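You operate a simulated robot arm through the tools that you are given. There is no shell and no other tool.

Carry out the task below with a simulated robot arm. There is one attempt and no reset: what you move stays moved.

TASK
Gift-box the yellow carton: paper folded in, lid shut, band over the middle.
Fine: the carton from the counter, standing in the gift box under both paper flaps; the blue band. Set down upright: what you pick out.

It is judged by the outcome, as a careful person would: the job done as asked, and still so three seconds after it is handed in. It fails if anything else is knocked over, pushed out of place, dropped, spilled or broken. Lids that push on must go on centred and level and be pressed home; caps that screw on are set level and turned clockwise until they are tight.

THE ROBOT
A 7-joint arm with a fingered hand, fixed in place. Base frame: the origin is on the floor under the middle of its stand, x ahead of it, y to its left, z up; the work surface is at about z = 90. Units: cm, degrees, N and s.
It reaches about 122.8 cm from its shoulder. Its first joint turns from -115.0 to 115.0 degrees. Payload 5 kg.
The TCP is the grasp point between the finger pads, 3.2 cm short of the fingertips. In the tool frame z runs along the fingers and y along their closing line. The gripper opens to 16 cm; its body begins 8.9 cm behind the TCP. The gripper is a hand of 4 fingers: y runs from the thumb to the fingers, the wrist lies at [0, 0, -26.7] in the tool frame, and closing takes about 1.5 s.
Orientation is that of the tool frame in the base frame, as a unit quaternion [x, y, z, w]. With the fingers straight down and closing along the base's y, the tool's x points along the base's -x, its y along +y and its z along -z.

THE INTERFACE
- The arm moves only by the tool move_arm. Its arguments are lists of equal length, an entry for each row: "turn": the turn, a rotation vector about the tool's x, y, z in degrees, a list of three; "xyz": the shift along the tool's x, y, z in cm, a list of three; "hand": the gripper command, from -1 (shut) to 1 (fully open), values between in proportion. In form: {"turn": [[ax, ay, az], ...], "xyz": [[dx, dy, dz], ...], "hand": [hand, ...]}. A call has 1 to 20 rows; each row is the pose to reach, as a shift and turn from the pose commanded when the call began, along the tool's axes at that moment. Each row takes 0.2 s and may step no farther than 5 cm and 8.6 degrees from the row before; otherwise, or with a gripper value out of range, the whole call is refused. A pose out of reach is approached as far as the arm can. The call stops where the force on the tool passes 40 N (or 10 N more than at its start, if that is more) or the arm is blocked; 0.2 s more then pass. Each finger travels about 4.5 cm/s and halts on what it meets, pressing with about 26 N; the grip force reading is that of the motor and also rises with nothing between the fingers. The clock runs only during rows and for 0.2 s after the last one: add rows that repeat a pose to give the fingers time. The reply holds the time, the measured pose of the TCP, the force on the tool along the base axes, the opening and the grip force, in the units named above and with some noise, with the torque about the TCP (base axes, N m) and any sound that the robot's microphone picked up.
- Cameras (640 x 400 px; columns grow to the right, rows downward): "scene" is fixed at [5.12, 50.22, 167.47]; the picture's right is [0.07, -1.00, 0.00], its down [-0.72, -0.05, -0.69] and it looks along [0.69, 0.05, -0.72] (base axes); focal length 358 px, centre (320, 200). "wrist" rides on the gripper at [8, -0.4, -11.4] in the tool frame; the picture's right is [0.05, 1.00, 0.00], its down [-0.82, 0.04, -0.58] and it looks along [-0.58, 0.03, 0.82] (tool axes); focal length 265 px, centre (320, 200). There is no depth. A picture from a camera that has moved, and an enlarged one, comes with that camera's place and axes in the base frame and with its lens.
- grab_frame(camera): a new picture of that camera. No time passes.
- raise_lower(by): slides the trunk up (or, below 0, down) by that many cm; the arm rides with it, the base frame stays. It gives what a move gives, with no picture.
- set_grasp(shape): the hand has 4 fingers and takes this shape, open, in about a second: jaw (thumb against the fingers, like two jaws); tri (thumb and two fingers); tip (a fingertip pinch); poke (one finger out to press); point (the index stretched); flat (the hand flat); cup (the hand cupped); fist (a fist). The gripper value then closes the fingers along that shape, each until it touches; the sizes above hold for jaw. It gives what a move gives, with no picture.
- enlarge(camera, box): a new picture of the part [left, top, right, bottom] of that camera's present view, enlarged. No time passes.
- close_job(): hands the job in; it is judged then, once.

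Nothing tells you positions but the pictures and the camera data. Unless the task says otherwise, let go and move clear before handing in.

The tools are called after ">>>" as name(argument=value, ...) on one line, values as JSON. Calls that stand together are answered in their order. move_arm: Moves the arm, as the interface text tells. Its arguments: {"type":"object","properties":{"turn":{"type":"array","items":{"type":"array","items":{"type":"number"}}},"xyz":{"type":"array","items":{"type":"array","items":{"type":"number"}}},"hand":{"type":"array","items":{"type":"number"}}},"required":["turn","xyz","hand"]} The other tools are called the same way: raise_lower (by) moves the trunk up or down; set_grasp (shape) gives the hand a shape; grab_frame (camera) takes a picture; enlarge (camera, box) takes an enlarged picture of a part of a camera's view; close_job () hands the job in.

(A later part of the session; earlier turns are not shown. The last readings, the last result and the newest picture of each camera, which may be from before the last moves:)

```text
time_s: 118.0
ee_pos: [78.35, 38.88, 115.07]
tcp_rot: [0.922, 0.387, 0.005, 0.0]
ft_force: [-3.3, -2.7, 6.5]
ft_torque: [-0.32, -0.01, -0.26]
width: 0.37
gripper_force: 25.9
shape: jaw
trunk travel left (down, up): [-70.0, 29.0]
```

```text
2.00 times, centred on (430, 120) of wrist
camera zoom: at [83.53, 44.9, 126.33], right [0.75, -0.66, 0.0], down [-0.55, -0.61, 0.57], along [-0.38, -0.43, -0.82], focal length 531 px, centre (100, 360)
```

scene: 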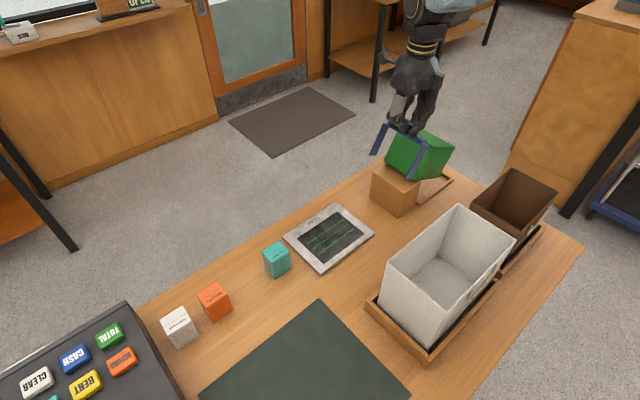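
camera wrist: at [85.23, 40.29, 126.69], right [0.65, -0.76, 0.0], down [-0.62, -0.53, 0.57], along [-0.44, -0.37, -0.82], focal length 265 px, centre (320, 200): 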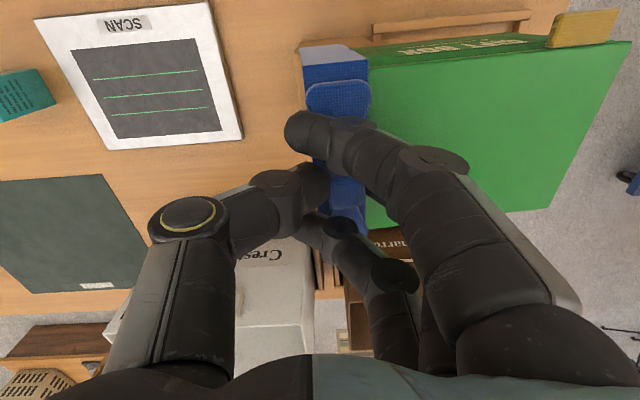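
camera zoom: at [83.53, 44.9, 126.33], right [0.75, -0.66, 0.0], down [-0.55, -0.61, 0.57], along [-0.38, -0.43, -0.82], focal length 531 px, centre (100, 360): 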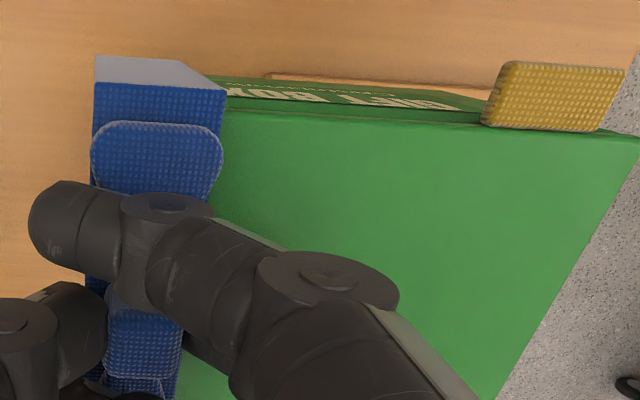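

Roughly at the balance point now. Two more strokes for a safe margin.

>>> move_arm(turn=[[0, 0, 0], [0, 0, 0], [0, 0, 0], [0, 0, 0], [0, 0, 0], [0, 0, 0], [0, 0, 0], [0, 0, 0], [0, 0, 0], [0, 0, 0], [0, 0, 0], [0, 0, 0], [0, 0, 0], [0, 0, 0]], xyz=[[0, 0.5, 0], [0, 1, 0], [0, 1.5, 0], [0, 2, 0], [-0.6, 2, 0], [-1.2, 1.7, 0], [-1.8, 1.4, 0], [-2.4, 1.1, 0], [-3, 0.8, 0], [-3.6, 0.5, 0], [-4.2, 0.2, 0], [-4.8, -0.1, 0], [-5.4, -0.4, 0], [-5.4, -0.4, 0]], hand=[-1, -1, -1, -1, -1, -1, -1, -1, -1, -1, -1, -1, -1, -1])

>>> enlarge(camera="scene", box=[385, 105, 475, 215])

>>> move_arm(turn=[[0, 0, 0], [0, 0, 0], [0, 0, 0], [0, 0, 0], [0, 0, 0], [0, 0, 0], [0, 0, 0], [0, 0, 0], [0, 0, 0], [0, 0, 0], [0, 0, 0], [0, 0, 0]], xyz=[[0, 0.5, 0], [0, 1, 0], [0, 1.5, 0], [0, 2, 0], [0.6, 2, 0], [1.2, 1.7, 0], [1.8, 1.4, 0], [2.4, 1.1, 0], [3, 0.8, 0], [3.6, 0.5, 0], [4, 0.2, 0], [4, 0.2, 0]], hand=[-1, -1, -1, -1, -1, -1, -1, -1, -1, -1, -1, -1])

>>> enlarge(camera="scene", box=[385, 105, 475, 215])

>>> enlarge(camera="wrist", box=[270, 20, 590, 220])

```text
time_s: 121.0
ee_pos: [74.29, 35.44, 115.02]
tcp_rot: [0.922, 0.388, 0.006, 0.0]
ft_force: [5.7, 8.0, 22.4]
ft_torque: [-0.19, -0.71, 0.35]
width: 0.38
gripper_force: 26.1
shape: jaw
trunk travel left (down, up): [-70.0, 29.0]
```

```text
3.64 times, centred on (430, 160) of scene
camera zoom: at [5.12, 50.22, 167.47], right [0.07, -1.0, 0.0], down [-0.72, -0.05, -0.69], along [0.69, 0.05, -0.72], focal length 1301 px, centre (-80, 346)
```

zoom: 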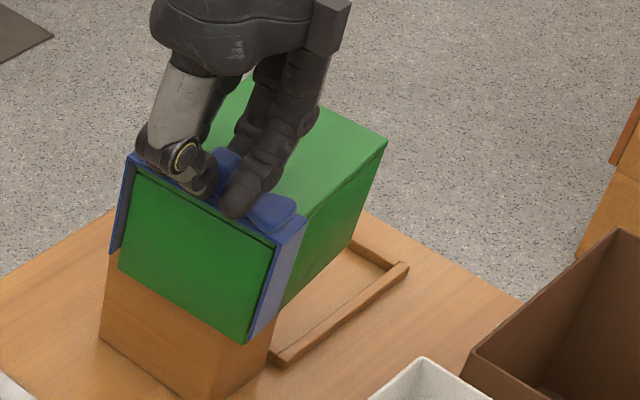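

```text
time_s: 123.6
ee_pos: [77.21, 38.07, 114.83]
tcp_rot: [0.922, 0.387, 0.003, 0.0]
ft_force: [-2.9, -3.1, 3.8]
ft_torque: [-0.23, -0.04, -0.21]
width: 0.38
gripper_force: 25.9
shape: jaw
trunk travel left (down, up): [-70.0, 29.0]
```

```text
3.64 times, centred on (430, 160) of scene
camera zoom: at [5.12, 50.22, 167.47], right [0.07, -1.0, 0.0], down [-0.72, -0.05, -0.69], along [0.69, 0.05, -0.72], focal length 1301 px, centre (-80, 346)
```

zoom: 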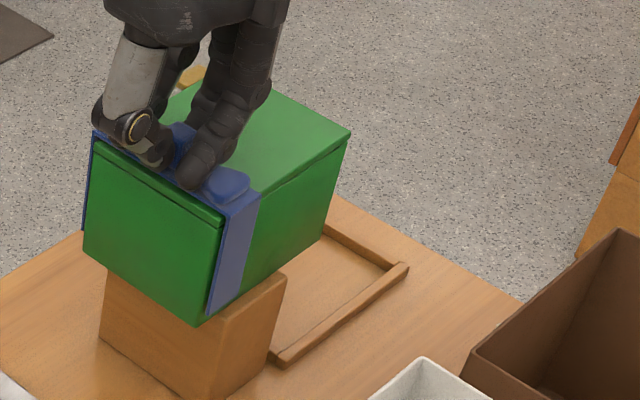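

```text
2.00 times, centred on (430, 120) of wrist
camera zoom: at [82.42, 44.1, 126.24], right [0.75, -0.66, 0.0], down [-0.55, -0.61, 0.57], along [-0.38, -0.43, -0.82], focal length 531 px, centre (100, 360)
```

zoom: 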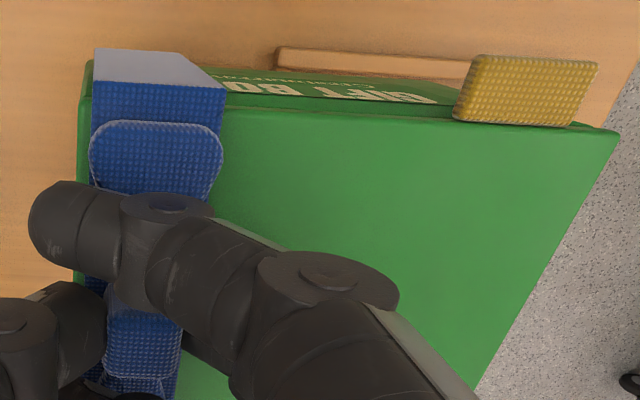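

The box's centre is now over the block by an estimated 1.4 cm. One more pair of strokes to centre it better.

>>> move_arm(turn=[[0, 0, 0], [0, 0, 0], [0, 0, 0], [0, 0, 0], [0, 0, 0], [0, 0, 0], [0, 0, 0], [0, 0, 0], [0, 0, 0], [0, 0, 0], [0, 0, 0]], xyz=[[0, 0.4, 0], [0, 0.8, 0], [0, 1.2, 0], [-0.6, 1.2, 0], [-1.2, 0.9, 0], [-1.8, 0.6, 0], [-2.4, 0.3, 0], [-3, 0, 0], [-3.6, -0.3, 0], [-4.2, -0.6, 0], [-4.2, -0.6, 0]], hand=[-1, -1, -1, -1, -1, -1, -1, -1, -1, -1, -1])

>>> move_arm(turn=[[0, 0, 0], [0, 0, 0], [0, 0, 0], [0, 0, 0], [0, 0, 0], [0, 0, 0], [0, 0, 0], [0, 0, 0], [0, 0, 0]], xyz=[[0, 0.5, 0], [0, 1, 0], [0, 1.5, 0], [0.6, 1.5, 0], [1.2, 1.2, 0], [1.8, 0.9, 0], [2.4, 0.6, 0], [2.8, 0.4, 0], [2.8, 0.4, 0]], hand=[-1, -1, -1, -1, -1, -1, -1, -1, -1])

>>> enlarge(camera="scene", box=[385, 105, 475, 215])

>>> enlarge(camera="wrist", box=[270, 20, 590, 220])

```text
time_s: 126.0
ee_pos: [73.86, 35.63, 115.07]
tcp_rot: [0.922, 0.387, 0.005, 0.0]
ft_force: [4.1, 6.2, 18.2]
ft_torque: [-0.19, -0.63, 0.34]
width: 0.38
gripper_force: 26.5
shape: jaw
trunk travel left (down, up): [-70.0, 29.0]
```

```text
time_s: 128.0
ee_pos: [75.98, 37.16, 114.9]
tcp_rot: [0.922, 0.387, 0.004, 0.001]
ft_force: [-2.9, -3.9, 4.8]
ft_torque: [-0.23, -0.04, -0.21]
width: 0.4
gripper_force: 25.6
shape: jaw
trunk travel left (down, up): [-70.0, 29.0]
```

```text
3.64 times, centred on (430, 160) of scene
camera zoom: at [5.12, 50.22, 167.47], right [0.07, -1.0, 0.0], down [-0.72, -0.05, -0.69], along [0.69, 0.05, -0.72], focal length 1301 px, centre (-80, 346)
```

zoom: 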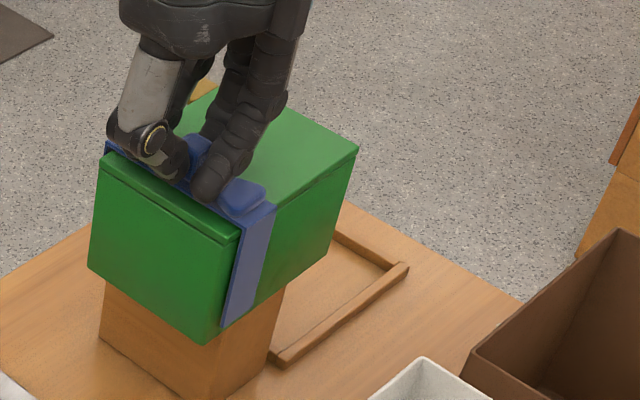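

```text
2.00 times, centred on (430, 120) of wrist
camera zoom: at [81.22, 43.19, 126.21], right [0.75, -0.66, 0.0], down [-0.55, -0.61, 0.57], along [-0.38, -0.43, -0.82], focal length 531 px, centre (100, 360)
```

zoom: 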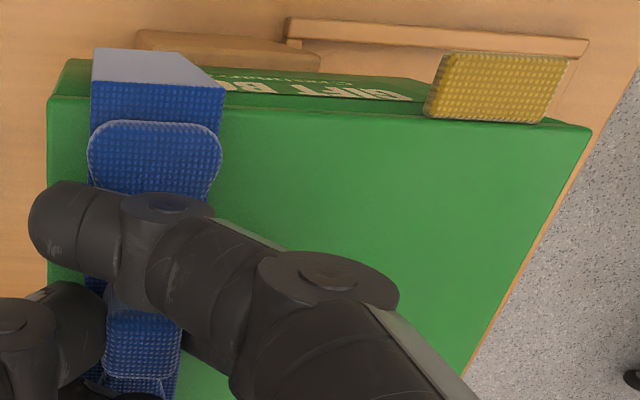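

The box is now stably over the block by my measurements (centre about 2.7 cm inside its edge). I'll ease the downward pressure and check it stays put.

>>> move_arm(turn=[[0, 0, 0], [0, 0, 0], [0, 0, 0]], xyz=[[0, 0.15, -0.2], [0, 0.3, -0.4], [0, 0.3, -0.4]], hand=[-1, -1, -1])

>>> enlarge(camera="scene", box=[385, 105, 475, 215])

```text
time_s: 128.8
ee_pos: [76.3, 36.97, 115.29]
tcp_rot: [0.922, 0.387, 0.004, 0.0]
ft_force: [-1.3, -0.7, -2.4]
ft_torque: [-0.1, 0.02, -0.15]
width: 0.32
gripper_force: 26.0
shape: jaw
trunk travel left (down, up): [-70.0, 29.0]
```

```text
3.64 times, centred on (430, 160) of scene
camera zoom: at [5.12, 50.22, 167.47], right [0.07, -1.0, 0.0], down [-0.72, -0.05, -0.69], along [0.69, 0.05, -0.72], focal length 1301 px, centre (-80, 346)
```

zoom: 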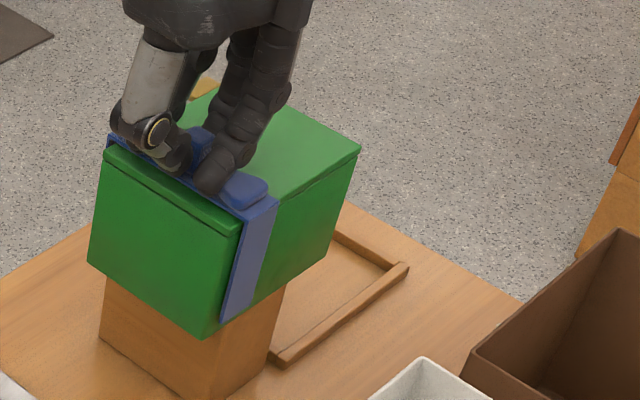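

The box stays, though a leg is still rubbing one side. I'll centre the band sideways and align it with the box's slight rotation.

>>> move_arm(turn=[[0, 0, 0], [0, 0, 0], [0, 0, 0]], xyz=[[-0.2, 0, 0.1], [-0.4, 0, 0.1], [-0.4, 0, 0.1]], hand=[-1, -1, -1])

>>> enlarge(camera="wrist", box=[270, 20, 590, 220])

>>> enlarge(camera="scene", box=[385, 105, 475, 215])

```text
time_s: 129.6
ee_pos: [76.17, 36.76, 115.18]
tcp_rot: [0.922, 0.387, 0.004, 0.0]
ft_force: [0.1, 0.7, 0.0]
ft_torque: [-0.08, -0.07, 0.05]
width: 0.29
gripper_force: 25.8
shape: jaw
trunk travel left (down, up): [-70.0, 29.0]
```

```text
2.00 times, centred on (430, 120) of wrist
camera zoom: at [81.26, 42.76, 126.51], right [0.75, -0.66, 0.0], down [-0.55, -0.61, 0.57], along [-0.38, -0.43, -0.82], focal length 531 px, centre (100, 360)
```

zoom: 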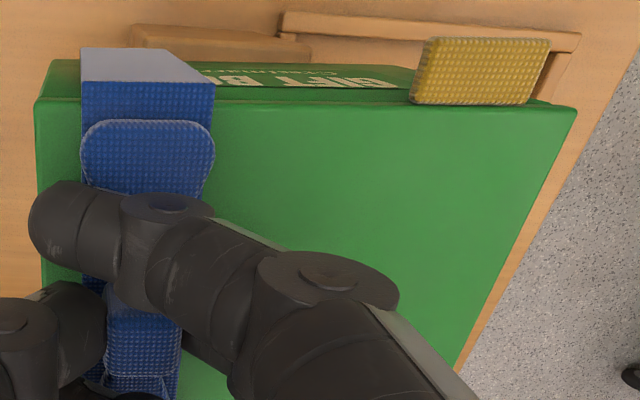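

```text
3.64 times, centred on (430, 160) of scene
camera zoom: at [5.12, 50.22, 167.47], right [0.07, -1.0, 0.0], down [-0.72, -0.05, -0.69], along [0.69, 0.05, -0.72], focal length 1301 px, centre (-80, 346)
```

zoom: 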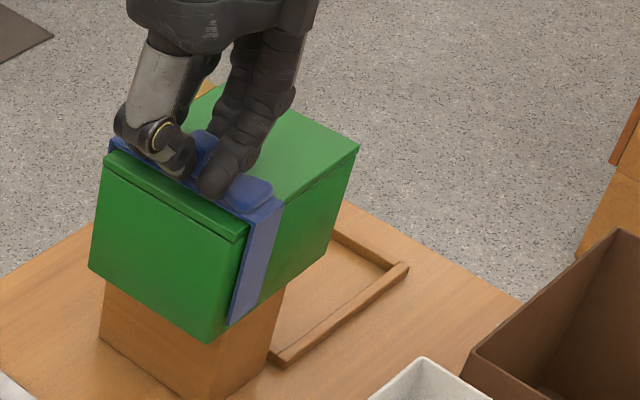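

Forces are near zero and the box sits on its own on the block. The strap is 4.4 cm from the box's middle, so I'll slide the band along to the middle, aligned with the box.

>>> move_arm(turn=[[0, 0, -0.8], [0, 0, -1.6], [0, 0, -2.4], [0, 0, -2.4], [0, 0, -2.4], [0, 0, -2.4], [0, 0, -2.4], [0, 0, -2.4]], xyz=[[0.02, 0.4, -0.1], [0.05, 1, -0.1], [0.08, 1.7, -0.1], [0.11, 2.4, -0.1], [0.14, 3.1, -0.1], [0.17, 3.8, -0.1], [0.2, 4.4, -0.1], [0.2, 4.4, -0.1]], hand=[-1, -1, -1, -1, -1, -1, -1, -1])

>>> enlarge(camera="wrist", box=[190, 20, 510, 220])

>>> enlarge(camera="scene", box=[385, 105, 475, 215])

```text
time_s: 131.4
ee_pos: [79.45, 33.9, 115.16]
tcp_rot: [0.914, 0.406, 0.004, 0.0]
ft_force: [-1.4, -1.2, -2.5]
ft_torque: [0.04, 0.04, -0.02]
width: 0.26
gripper_force: 26.3
shape: jaw
trunk travel left (down, up): [-70.0, 29.0]
```

```text
2.00 times, centred on (350, 120) of wrist
camera zoom: at [84.31, 40.04, 126.58], right [0.78, -0.63, 0.0], down [-0.52, -0.64, 0.57], along [-0.36, -0.45, -0.82], focal length 531 px, centre (260, 360)
```

zoom: 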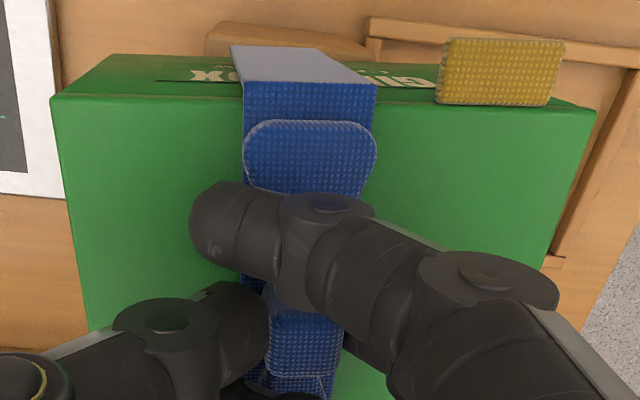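

```text
3.64 times, centred on (430, 160) of scene
camera zoom: at [5.12, 50.22, 167.47], right [0.07, -1.0, 0.0], down [-0.72, -0.05, -0.69], along [0.69, 0.05, -0.72], focal length 1301 px, centre (-80, 346)
```

zoom: 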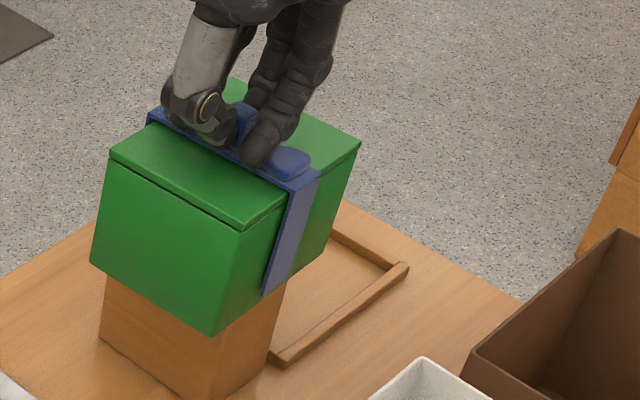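

The band is now within about 0.4 cm of the box's middle and the box stays put on the block. I'll take a look at the empty nest to plan how to set the box back in.

>>> enlarge(camera="scene", box=[415, 145, 465, 215])

>>> grab_frame(camera="wrist")

```text
5.71 times, centred on (440, 180) of scene
camera zoom: at [5.12, 50.22, 167.47], right [0.07, -1.0, 0.0], down [-0.72, -0.05, -0.69], along [0.69, 0.05, -0.72], focal length 2044 px, centre (-366, 314)
```

zoom: 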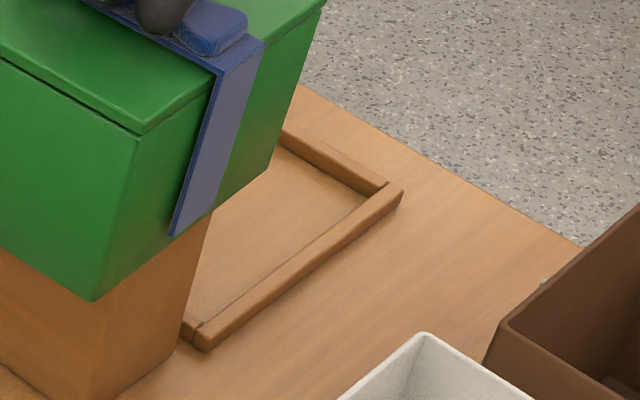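

```text
taken
camera wrist: at [84.31, 40.04, 126.58], right [0.78, -0.63, 0.0], down [-0.52, -0.64, 0.57], along [-0.36, -0.45, -0.82], focal length 265 px, centre (320, 200)
```

wrist: 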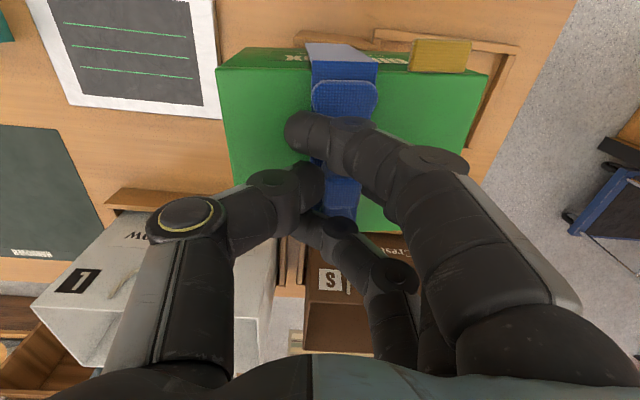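

I'll nudge the band the last 0.4 cm, set it down lightly on the lid, and then release.

>>> move_arm(turn=[[0, 0, 0], [0, 0, 0], [0, 0, 0], [0, 0, 0]], xyz=[[0, 0.2, 0], [0, 0.45, 0], [0, 0.45, 0.2], [0, 0.45, 0.2]], hand=[-1, -1, -1, -1])

>>> enlarge(camera="wrist", box=[190, 20, 510, 220])

```text
time_s: 132.4
ee_pos: [79.84, 33.45, 115.07]
tcp_rot: [0.914, 0.406, 0.005, 0.001]
ft_force: [-0.1, 0.8, 0.5]
ft_torque: [-0.08, -0.1, -0.04]
width: 0.27
gripper_force: 25.9
shape: jaw
trunk travel left (down, up): [-70.0, 29.0]
```

```text
2.00 times, centred on (350, 120) of wrist
camera zoom: at [84.66, 39.75, 126.43], right [0.78, -0.63, 0.0], down [-0.52, -0.64, 0.57], along [-0.36, -0.45, -0.82], focal length 531 px, centre (260, 360)
```

zoom: 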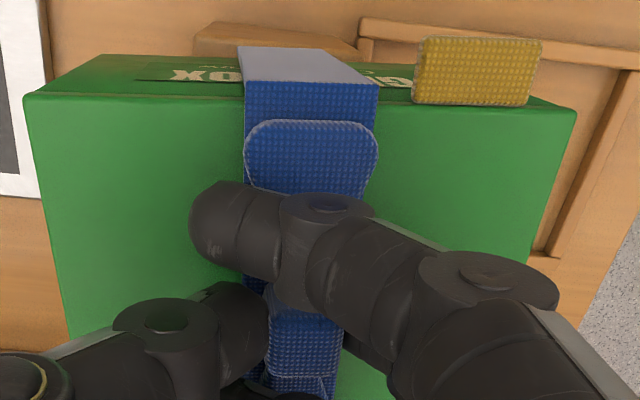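

The band is within about 0.3 cm of centre. I'll open the hand gradually and rise straight up.

>>> move_arm(turn=[[0, 0, 0], [0, 0, 0], [0, 0, 0], [0, 0, 0], [0, 0, 0], [0, 0, 0], [0, 0, 0]], xyz=[[0, 0, 0], [0, 0, 0], [0, 0, 0], [0, 0, 0], [0, 0, 0], [0, 0, 0], [0, 0, 0]], hand=[-0.85, -0.7, -0.55, -0.4, -0.25, -0.1, -0.1])

>>> grab_frame(camera="wrist")

>>> enlarge(camera="scene", box=[375, 95, 475, 215])

```text
time_s: 134.0
ee_pos: [79.71, 33.53, 114.98]
tcp_rot: [0.914, 0.406, 0.004, -0.001]
ft_force: [0.8, 0.5, -0.5]
ft_torque: [-0.01, -0.04, 0.03]
width: 7.09
gripper_force: 0.1
shape: jaw
trunk travel left (down, up): [-70.0, 29.0]
```

```text
taken
camera wrist: at [84.66, 39.73, 126.37], right [0.78, -0.63, 0.0], down [-0.52, -0.64, 0.57], along [-0.36, -0.45, -0.82], focal length 265 px, centre (320, 200)
```

wrist: 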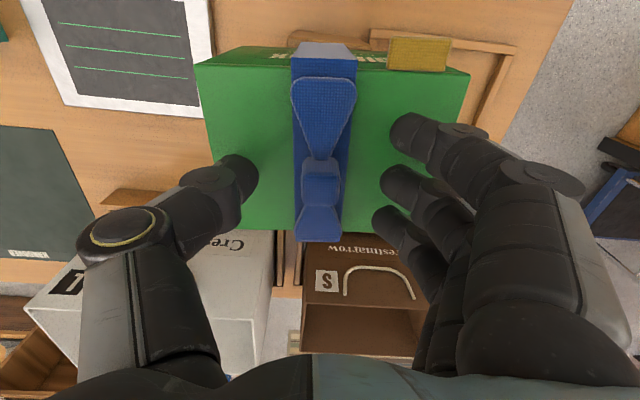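

```text
3.33 times, centred on (425, 155) of scene
camera zoom: at [5.12, 50.22, 167.47], right [0.07, -1.0, 0.0], down [-0.72, -0.05, -0.69], along [0.69, 0.05, -0.72], focal length 1192 px, centre (-30, 350)
```

zoom: 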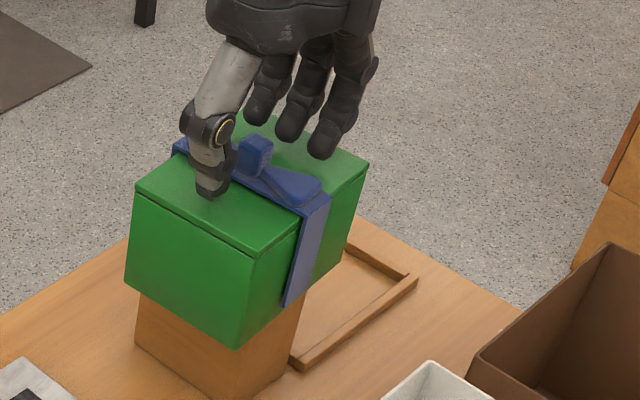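

The band sits neatly around the box's middle, and the box is stable on the block. I'll rise and survey the box and the nest from above.

>>> move_arm(turn=[[0, 0, 0], [0, 0, 0], [0, 0, 0], [0, 0, 0], [0, 0, 0], [0, 0, 0]], xyz=[[0, 0, -1.5], [0, 0, -4], [0, 0, -8], [0, 0, -12], [0, 0, -15], [0, 0, -15]], hand=[-0.1, -0.1, 0.2, 0.6, 1, 1])

>>> grab_frame(camera="wrist")

>>> enlarge(camera="wrist", box=[220, 0, 520, 190])

>>> enlarge(camera="scene", box=[385, 115, 475, 215])

```text
time_s: 135.4
ee_pos: [79.67, 33.48, 130.09]
tcp_rot: [0.914, 0.406, 0.004, 0.001]
ft_force: [0.6, 0.5, -0.2]
ft_torque: [0.0, 0.0, 0.06]
width: 15.57
gripper_force: 0.1
shape: jaw
trunk travel left (down, up): [-70.0, 29.0]
```

```text
taken
camera wrist: at [84.58, 39.8, 141.38], right [0.78, -0.63, 0.0], down [-0.52, -0.63, 0.57], along [-0.36, -0.45, -0.82], focal length 265 px, centre (320, 200)
```

wrist: 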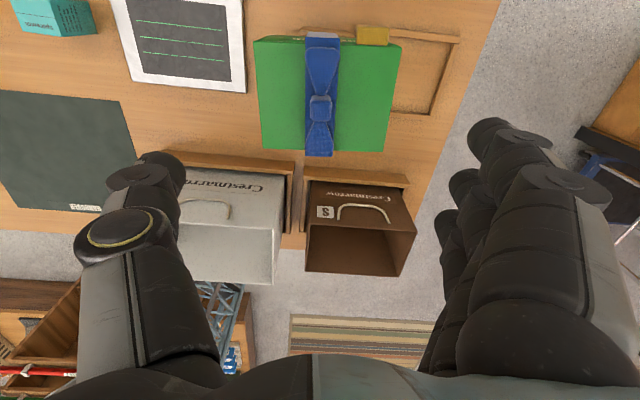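

```text
2.11 times, centred on (370, 95) of wrist
camera zoom: at [84.58, 39.8, 141.38], right [0.78, -0.63, 0.0], down [-0.52, -0.63, 0.57], along [-0.36, -0.45, -0.82], focal length 559 px, centre (215, 421)
```

zoom: 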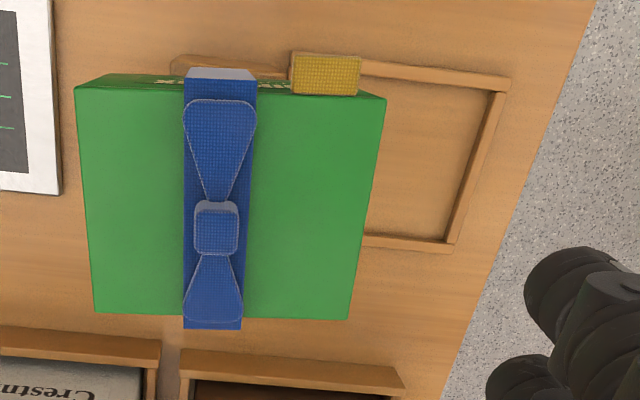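

```text
4.00 times, centred on (430, 165) of scene
camera zoom: at [5.12, 50.22, 167.47], right [0.07, -1.0, 0.0], down [-0.72, -0.05, -0.69], along [0.69, 0.05, -0.72], focal length 1431 px, centre (-120, 340)
```

zoom: 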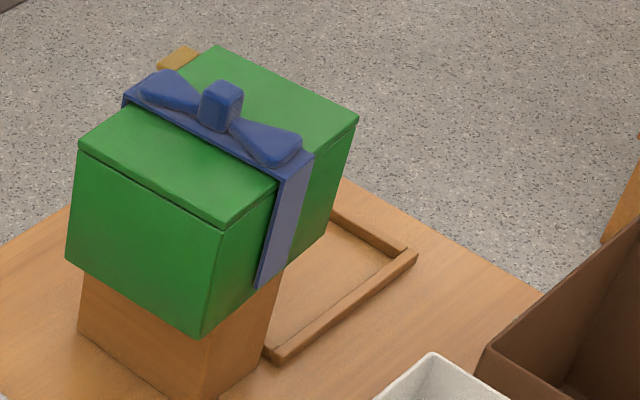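

Box and band together look right, just perched on the block. I'll re-grip the wrapped box across its width (thumb and fingers on the long sides, clear of the gold tab) and carry it back to the nest; first turning the hand.

>>> move_arm(turn=[[0, 0, -8.3], [0, 0, -16.6], [0, 0, -24.9], [0, 0, -33.2], [0, 0, -41.5], [0, 0, -49.8], [0, 0, -58.1], [0, 0, -66.4], [0, 0, -74.7], [0, 0, -83], [0, 0, -91.2], [0, 0, -91.2]], xyz=[[0, -0.1, 0], [-0.1, -0.2, 0], [-0.1, -0.3, 0], [-0.1, -0.4, 0], [-0.2, -0.5, 0], [-0.2, -0.6, 0], [-0.3, -0.7, 0], [-0.3, -0.8, 0], [-0.3, -0.9, 0], [-0.4, -1, 0], [-0.41, -1.13, 0], [-0.41, -1.13, 0]], hand=[1, 1, 1, 1, 1, 1, 1, 1, 1, 1, 1, 1])

>>> grab_frame(camera="wrist")

>>> enlarge(camera="wrist", box=[200, 0, 440, 200])

>>> grab_frame(camera="scene")

```text
time_s: 138.0
ee_pos: [78.53, 34.0, 130.08]
tcp_rot: [0.348, 0.937, 0.003, 0.003]
ft_force: [-0.5, 0.3, -0.9]
ft_torque: [0.0, -0.01, 0.02]
width: 15.98
gripper_force: 0.1
shape: jaw
trunk travel left (down, up): [-70.0, 29.0]
```

```text
taken
camera wrist: at [71.99, 38.81, 141.34], right [0.61, 0.79, 0.01], down [0.64, -0.5, 0.58], along [0.46, -0.35, -0.81], focal length 265 px, centre (320, 200)
```

wrist: 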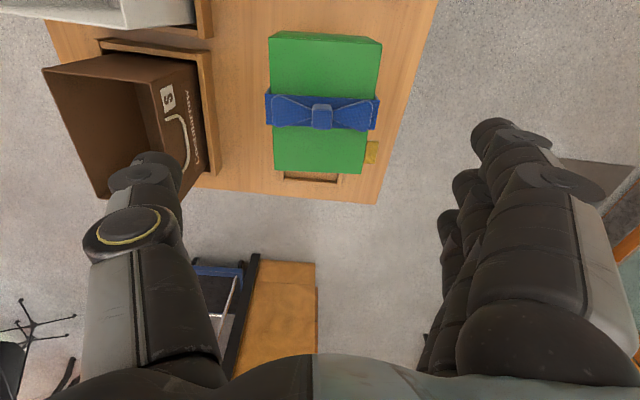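

```text
2.00 times, centred on (320, 100) of wrist
camera zoom: at [71.99, 38.81, 141.34], right [0.61, 0.79, 0.01], down [0.64, -0.5, 0.58], along [0.46, -0.35, -0.81], focal length 531 px, centre (320, 400)
```

zoom: 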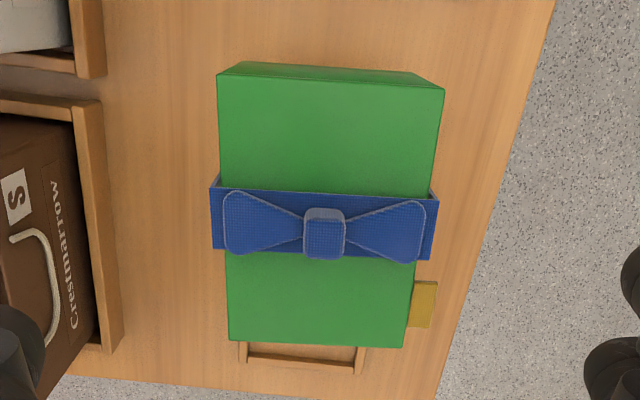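

```text
taken
```

scene: 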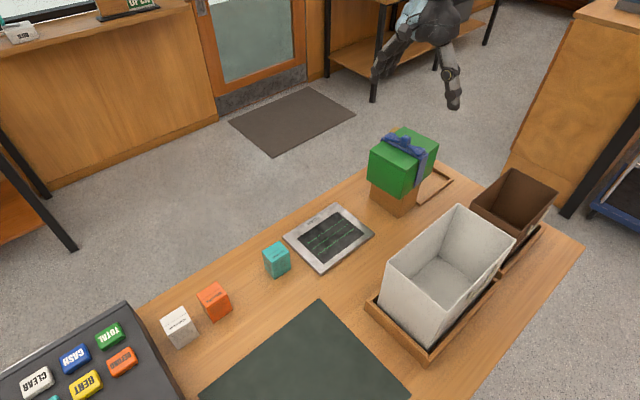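

The hand is aligned over the box: fingers will come down outside the legs, and the pinky will miss the tab. I'll descend part-way and check.

>>> move_arm(turn=[[0, 0, 0], [0, 0, 0], [0, 0, 0], [0, 0, 0], [0, 0, 0], [0, 0, 0]], xyz=[[0, 0.33, 4], [0, 0.33, 8], [0, 0.33, 12], [0, 0.33, 14.5], [0, 0.33, 16], [0, 0.33, 16]], hand=[1, 1, 1, 1, 1, 1])

>>> grab_frame(camera="wrist")

>>> enlarge(camera="scene", box=[355, 70, 485, 215])

```text
time_s: 139.4
ee_pos: [79.0, 34.35, 114.21]
tcp_rot: [0.35, 0.937, 0.003, 0.004]
ft_force: [0.1, -0.7, 0.0]
ft_torque: [0.0, -0.02, 0.01]
width: 16.0
gripper_force: 0.1
shape: jaw
trunk travel left (down, up): [-70.0, 29.0]
```

```text
taken
camera wrist: at [72.43, 39.15, 125.42], right [0.61, 0.79, 0.01], down [0.64, -0.5, 0.58], along [0.46, -0.35, -0.81], focal length 265 px, centre (320, 200)
```

wrist: 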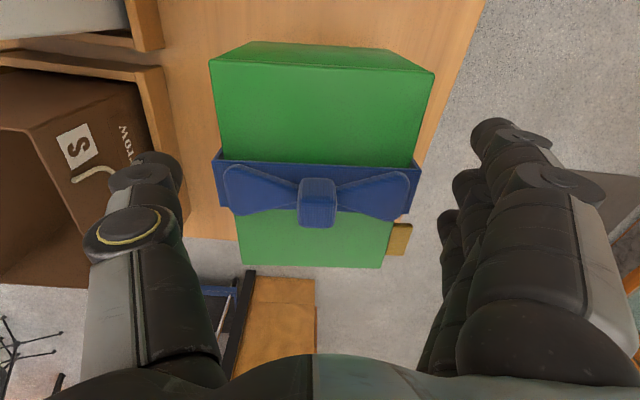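

```text
2.76 times, centred on (420, 142) of scene
camera zoom: at [5.12, 50.22, 167.47], right [0.07, -1.0, 0.0], down [-0.72, -0.05, -0.69], along [0.69, 0.05, -0.72], focal length 987 px, centre (44, 359)
```

zoom: 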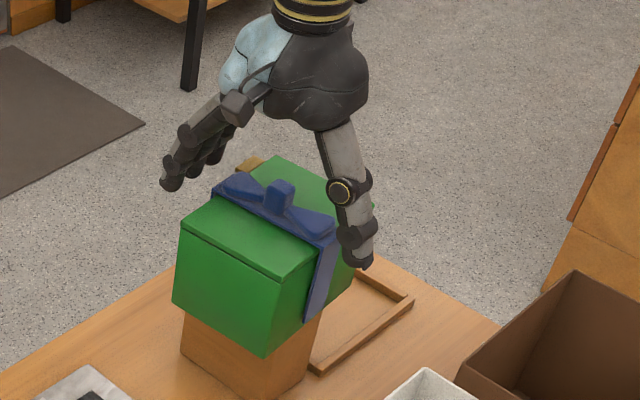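

Both sides are clear. Lowering so the pads reach just below the lid's edge.

>>> move_arm(turn=[[0, 0, 0], [0, 0, 0], [0, 0, 0], [0, 0, 0]], xyz=[[0, 0, 2], [0, 0, 4], [0, 0, 5.2], [0, 0, 5.2]], hand=[1, 1, 1, 1])

>>> grab_frame(camera="wrist")

>>> enlarge(camera="scene", box=[355, 85, 485, 215])

```text
time_s: 140.4
ee_pos: [78.85, 34.13, 108.89]
tcp_rot: [0.35, 0.937, 0.003, 0.004]
ft_force: [-2.4, -2.7, 2.9]
ft_torque: [-0.1, 0.12, 0.0]
width: 15.97
gripper_force: 0.1
shape: jaw
trunk travel left (down, up): [-70.0, 29.0]
```

```text
taken
camera wrist: at [72.36, 39.13, 120.18], right [0.61, 0.79, 0.01], down [0.64, -0.5, 0.58], along [0.46, -0.35, -0.81], focal length 265 px, centre (320, 200)
```

wrist: 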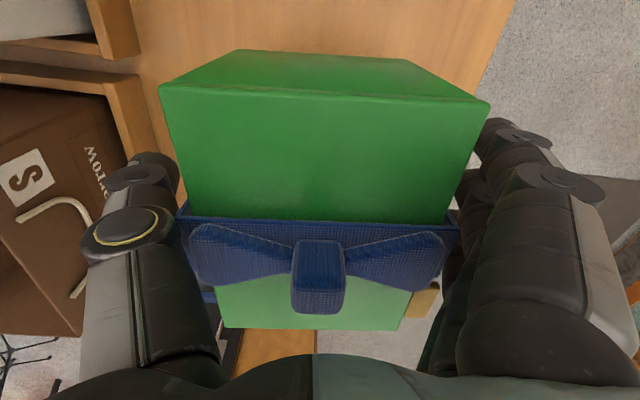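

```text
3.08 times, centred on (420, 150) of scene
camera zoom: at [5.12, 50.22, 167.47], right [0.07, -1.0, 0.0], down [-0.72, -0.05, -0.69], along [0.69, 0.05, -0.72], focal length 1101 px, centre (12, 354)
```

zoom: 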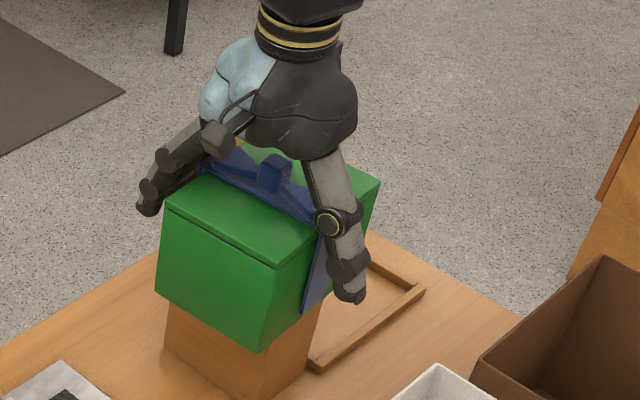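

There's a light touch (about 4 N) where a finger rests on the strap end. I'll rise half a centimetre and close the grip gently.

>>> move_arm(turn=[[0, 0, 0], [0, 0, 0]], xyz=[[0, 0.15, -0.6], [0, 0.15, -0.6]], hand=[1, 1])

>>> move_arm(turn=[[0, 0, 0], [0, 0, 0], [0, 0, 0], [0, 0, 0], [0, 0, 0], [0, 0, 0], [0, 0, 0], [0, 0, 0]], xyz=[[0, 0, 0], [0, 0, 0], [0, 0, 0], [0, 0, 0], [0, 0, 0], [0, 0, 0], [0, 0, 0], [0, 0, 0]], hand=[0.9, 0.8, 0.7, 0.6, 0.4, 0.2, 0.2, 0.2])

>>> grab_frame(camera="wrist")

>>> enlarge(camera="scene", box=[355, 85, 485, 215])

```text
time_s: 141.0
ee_pos: [78.94, 34.44, 109.42]
tcp_rot: [0.35, 0.937, 0.002, 0.003]
ft_force: [-1.4, -0.6, -0.9]
ft_torque: [-0.03, -0.01, -0.01]
width: 15.99
gripper_force: 0.2
shape: jaw
trunk travel left (down, up): [-70.0, 29.0]
```

```text
time_s: 142.8
ee_pos: [78.98, 34.31, 109.6]
tcp_rot: [0.349, 0.937, 0.003, 0.003]
ft_force: [-1.2, -1.4, -0.1]
ft_torque: [0.01, -0.05, -0.05]
width: 12.03
gripper_force: 26.1
shape: jaw
trunk travel left (down, up): [-70.0, 29.0]
```

```text
taken
camera wrist: at [72.47, 39.31, 120.76], right [0.61, 0.79, 0.01], down [0.64, -0.5, 0.58], along [0.46, -0.35, -0.81], focal length 265 px, centre (320, 200)
```

wrist: 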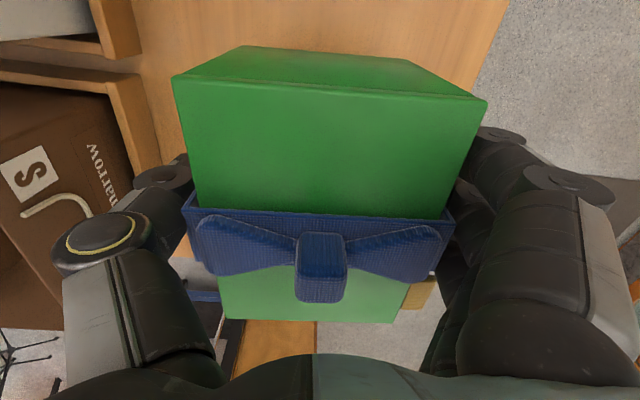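

```text
3.08 times, centred on (420, 150) of scene
camera zoom: at [5.12, 50.22, 167.47], right [0.07, -1.0, 0.0], down [-0.72, -0.05, -0.69], along [0.69, 0.05, -0.72], focal length 1101 px, centre (12, 354)
```

zoom: 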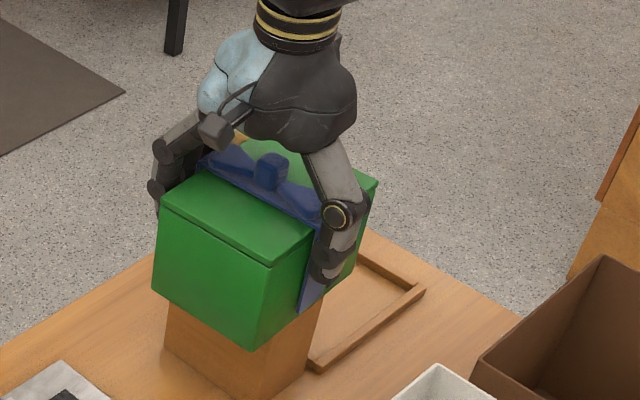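

Gripped at 12 cm width with 26 N on the legs and sides. I'll lift one centimetre to test.

>>> move_arm(turn=[[0, 0, 0], [0, 0, 0], [0, 0, 0], [0, 0, 0]], xyz=[[0, 0, -0.4], [0, 0, -0.9], [0, 0, -1.4], [0, 0, -1.4]], hand=[0.2, 0.2, 0.2, 0.2])

>>> grab_frame(camera="wrist")

>>> enlarge(camera="scene", box=[355, 85, 485, 215])

```text
time_s: 143.8
ee_pos: [79.0, 34.3, 110.82]
tcp_rot: [0.349, 0.937, 0.003, 0.003]
ft_force: [0.6, 0.1, -5.0]
ft_torque: [0.1, 0.12, -0.01]
width: 12.02
gripper_force: 26.2
shape: jaw
trunk travel left (down, up): [-70.0, 29.0]
```

```text
taken
camera wrist: at [72.51, 39.29, 122.1], right [0.61, 0.79, 0.01], down [0.64, -0.5, 0.58], along [0.46, -0.35, -0.81], focal length 265 px, centre (320, 200)
```

wrist: 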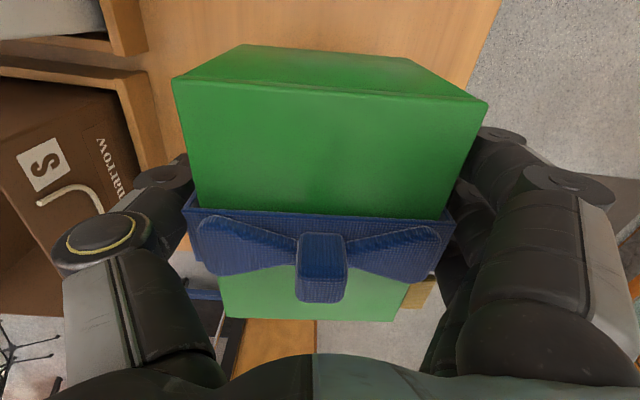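

```text
3.08 times, centred on (420, 150) of scene
camera zoom: at [5.12, 50.22, 167.47], right [0.07, -1.0, 0.0], down [-0.72, -0.05, -0.69], along [0.69, 0.05, -0.72], focal length 1101 px, centre (12, 354)
```

zoom: 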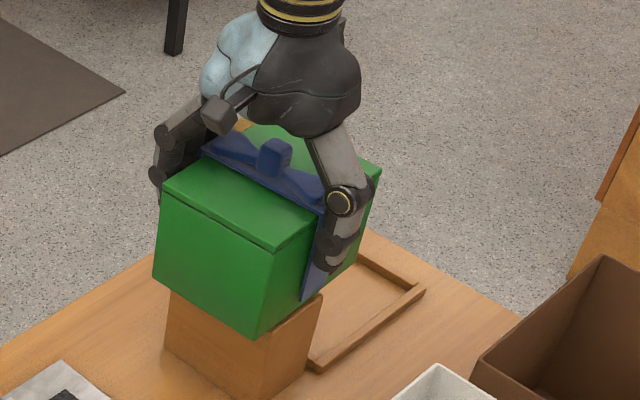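

The wrapped box lifts level with about 5 N on the hand. I'll lift a bit more, move it over the nest and align it with the nest's angle.

>>> move_arm(turn=[[0, 0, 0], [0, 0, 0], [0, 0, 0], [0, 0, 0.6], [0, 0, 1.2], [0, 0, 1.8], [0, 0, 2.4], [0, 0, 3], [0, 0, 3.6], [0, 0, 3.6], [0, 0, 3.6]], xyz=[[0, 0, -1], [0, 0, -2.5], [0, 0, -4], [-2, -0.1, -4], [-4, -0.2, -4], [-6, -0.3, -4], [-8, -0.4, -4], [-10, -0.5, -4], [-12, -0.6, -4], [-12.94, -0.6, -4], [-12.94, -0.6, -4]], hand=[0.2, 0.2, 0.2, 0.2, 0.2, 0.2, 0.2, 0.2, 0.2, 0.2, 0.2])

>>> grab_frame(camera="wrist")

>>> enlarge(camera="scene", box=[365, 75, 495, 215])

```text
time_s: 146.2
ee_pos: [88.41, 25.47, 114.92]
tcp_rot: [0.378, 0.926, 0.003, 0.003]
ft_force: [-0.1, -0.1, -6.0]
ft_torque: [0.06, 0.11, 0.0]
width: 12.03
gripper_force: 25.4
shape: jaw
trunk travel left (down, up): [-70.0, 29.0]
```

```text
taken
camera wrist: at [82.13, 30.7, 126.2], right [0.66, 0.75, 0.01], down [0.61, -0.54, 0.58], along [0.44, -0.38, -0.81], focal length 265 px, centre (320, 200)
```

wrist: 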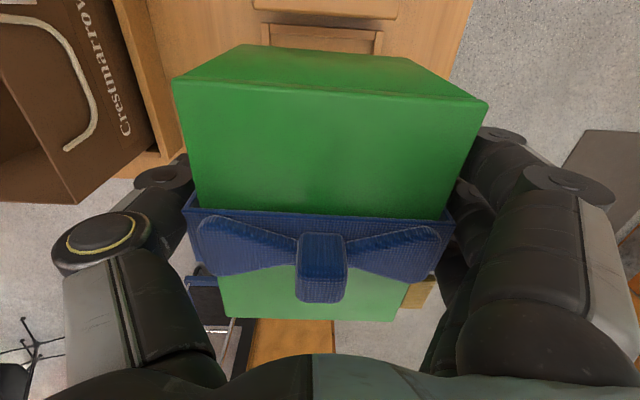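

```text
2.86 times, centred on (430, 145) of scene
camera zoom: at [5.12, 50.22, 167.47], right [0.07, -1.0, 0.0], down [-0.72, -0.05, -0.69], along [0.69, 0.05, -0.72], focal length 1022 px, centre (6, 357)
```

zoom: 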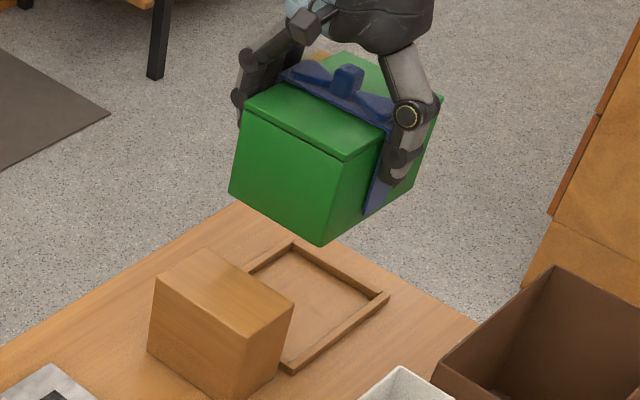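

The box is over the nest. I'll zoom in to check alignment with the rails before lowering.

>>> enlarge(camera="wrist", box=[230, 0, 410, 110])

>>> enlarge(camera="scene", box=[395, 110, 475, 200])

```text
3.56 times, centred on (320, 55) of wrist
camera zoom: at [82.13, 30.7, 126.2], right [0.66, 0.75, 0.01], down [0.61, -0.54, 0.58], along [0.44, -0.38, -0.81], focal length 944 px, centre (320, 716)
```

zoom: 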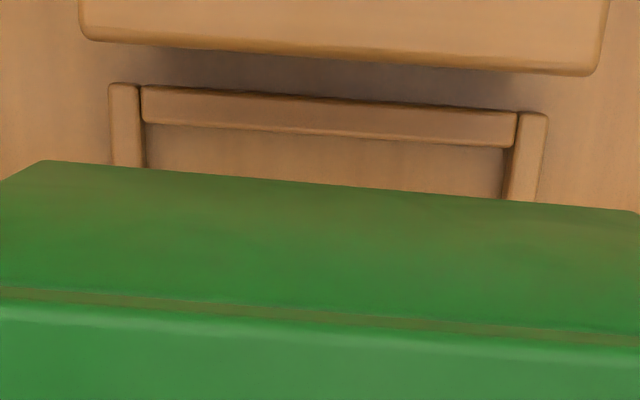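

```text
4.44 times, centred on (435, 155) of scene
camera zoom: at [5.12, 50.22, 167.47], right [0.07, -1.0, 0.0], down [-0.72, -0.05, -0.69], along [0.69, 0.05, -0.72], focal length 1590 px, centre (-191, 400)
```

zoom: 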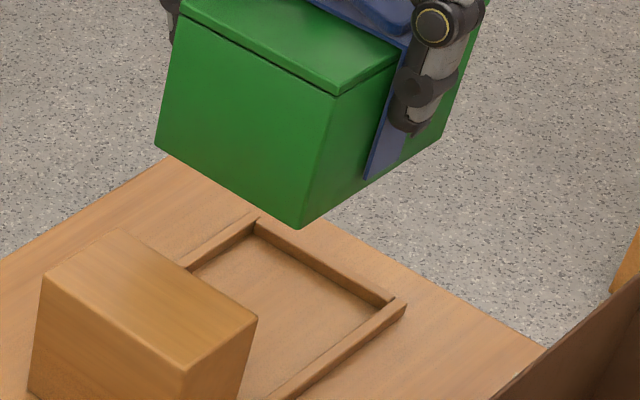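

Alignment looks within about 0.3 cm and 1°. I'll lower to a few centimetres above the rails, with the small correction, and re-measure.

>>> move_arm(turn=[[0, 0, 0], [0, 0, -0.5], [0, 0, -0.8], [0, 0, -0.8], [0, 0, -0.8]], xyz=[[-0.1, 0, 3], [-0.2, 0, 6], [-0.3, 0, 9], [-0.3, 0, 10.5], [-0.3, 0, 10.5]], hand=[0.2, 0.2, 0.2, 0.2, 0.2])

>>> enlarge(camera="wrist", box=[170, 0, 490, 130])

>>> enlarge(camera="scene", box=[385, 115, 475, 205])

```text
time_s: 147.4
ee_pos: [88.73, 25.24, 104.41]
tcp_rot: [0.371, 0.928, 0.002, 0.003]
ft_force: [0.3, -0.8, -5.9]
ft_torque: [0.09, 0.08, -0.02]
width: 12.03
gripper_force: 26.0
shape: jaw
trunk travel left (down, up): [-70.0, 29.0]
```

```text
2.00 times, centred on (330, 65) of wrist
camera zoom: at [82.37, 30.41, 115.66], right [0.65, 0.76, 0.01], down [0.61, -0.53, 0.58], along [0.44, -0.37, -0.81], focal length 531 px, centre (300, 470)
```

zoom: 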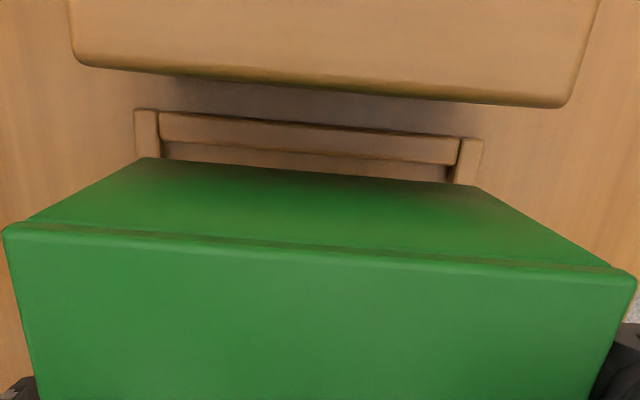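

```text
4.44 times, centred on (430, 160) of scene
camera zoom: at [5.12, 50.22, 167.47], right [0.07, -1.0, 0.0], down [-0.72, -0.05, -0.69], along [0.69, 0.05, -0.72], focal length 1590 px, centre (-169, 378)
```

zoom: 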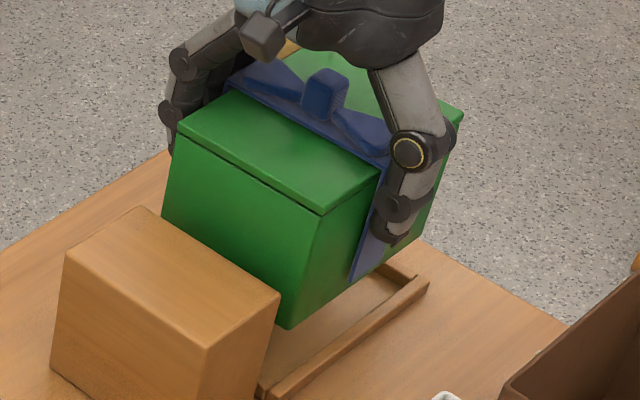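

Now within 0.1–0.25 cm of the nest's inner edges. A small trim, then lower in stages.

>>> move_arm(turn=[[0, 0, -0.3], [0, 0, -0.5], [0, 0, -0.5], [0, 0, -0.5]], xyz=[[0, -0.1, 1], [0, -0.1, 2.2], [0, -0.1, 3.4], [0, -0.1, 3.4]], hand=[0.2, 0.2, 0.2, 0.2])

>>> enlarge(camera="wrist", box=[170, 0, 490, 130])

>>> enlarge(camera="scene", box=[395, 130, 475, 205])

```text
time_s: 148.4
ee_pos: [88.71, 25.1, 100.89]
tcp_rot: [0.369, 0.93, 0.003, 0.003]
ft_force: [1.0, -0.4, -5.9]
ft_torque: [0.09, 0.11, -0.02]
width: 12.02
gripper_force: 25.9
shape: jaw
trunk travel left (down, up): [-70.0, 29.0]
```

```text
2.00 times, centred on (330, 65) of wrist
camera zoom: at [82.29, 30.3, 112.29], right [0.65, 0.76, 0.01], down [0.62, -0.53, 0.58], along [0.45, -0.37, -0.81], focal length 531 px, centre (300, 470)
```

zoom: 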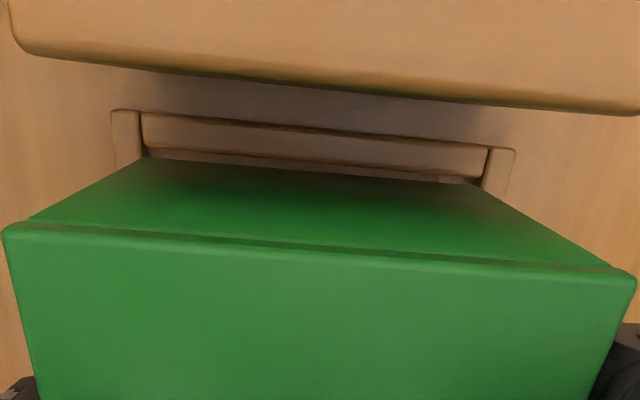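

```text
5.33 times, centred on (435, 168) of scene
camera zoom: at [5.12, 50.22, 167.47], right [0.07, -1.0, 0.0], down [-0.72, -0.05, -0.69], along [0.69, 0.05, -0.72], focal length 1908 px, centre (-293, 373)
```

zoom: 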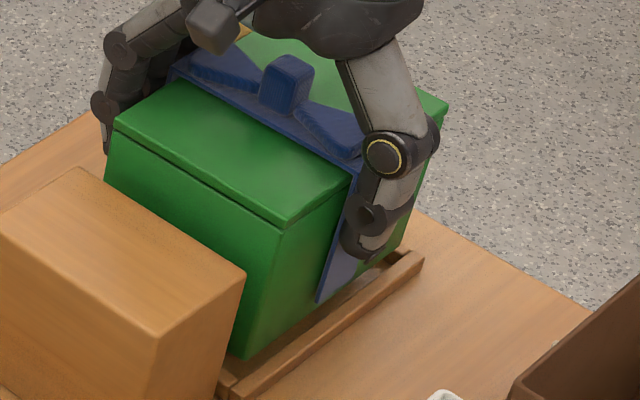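

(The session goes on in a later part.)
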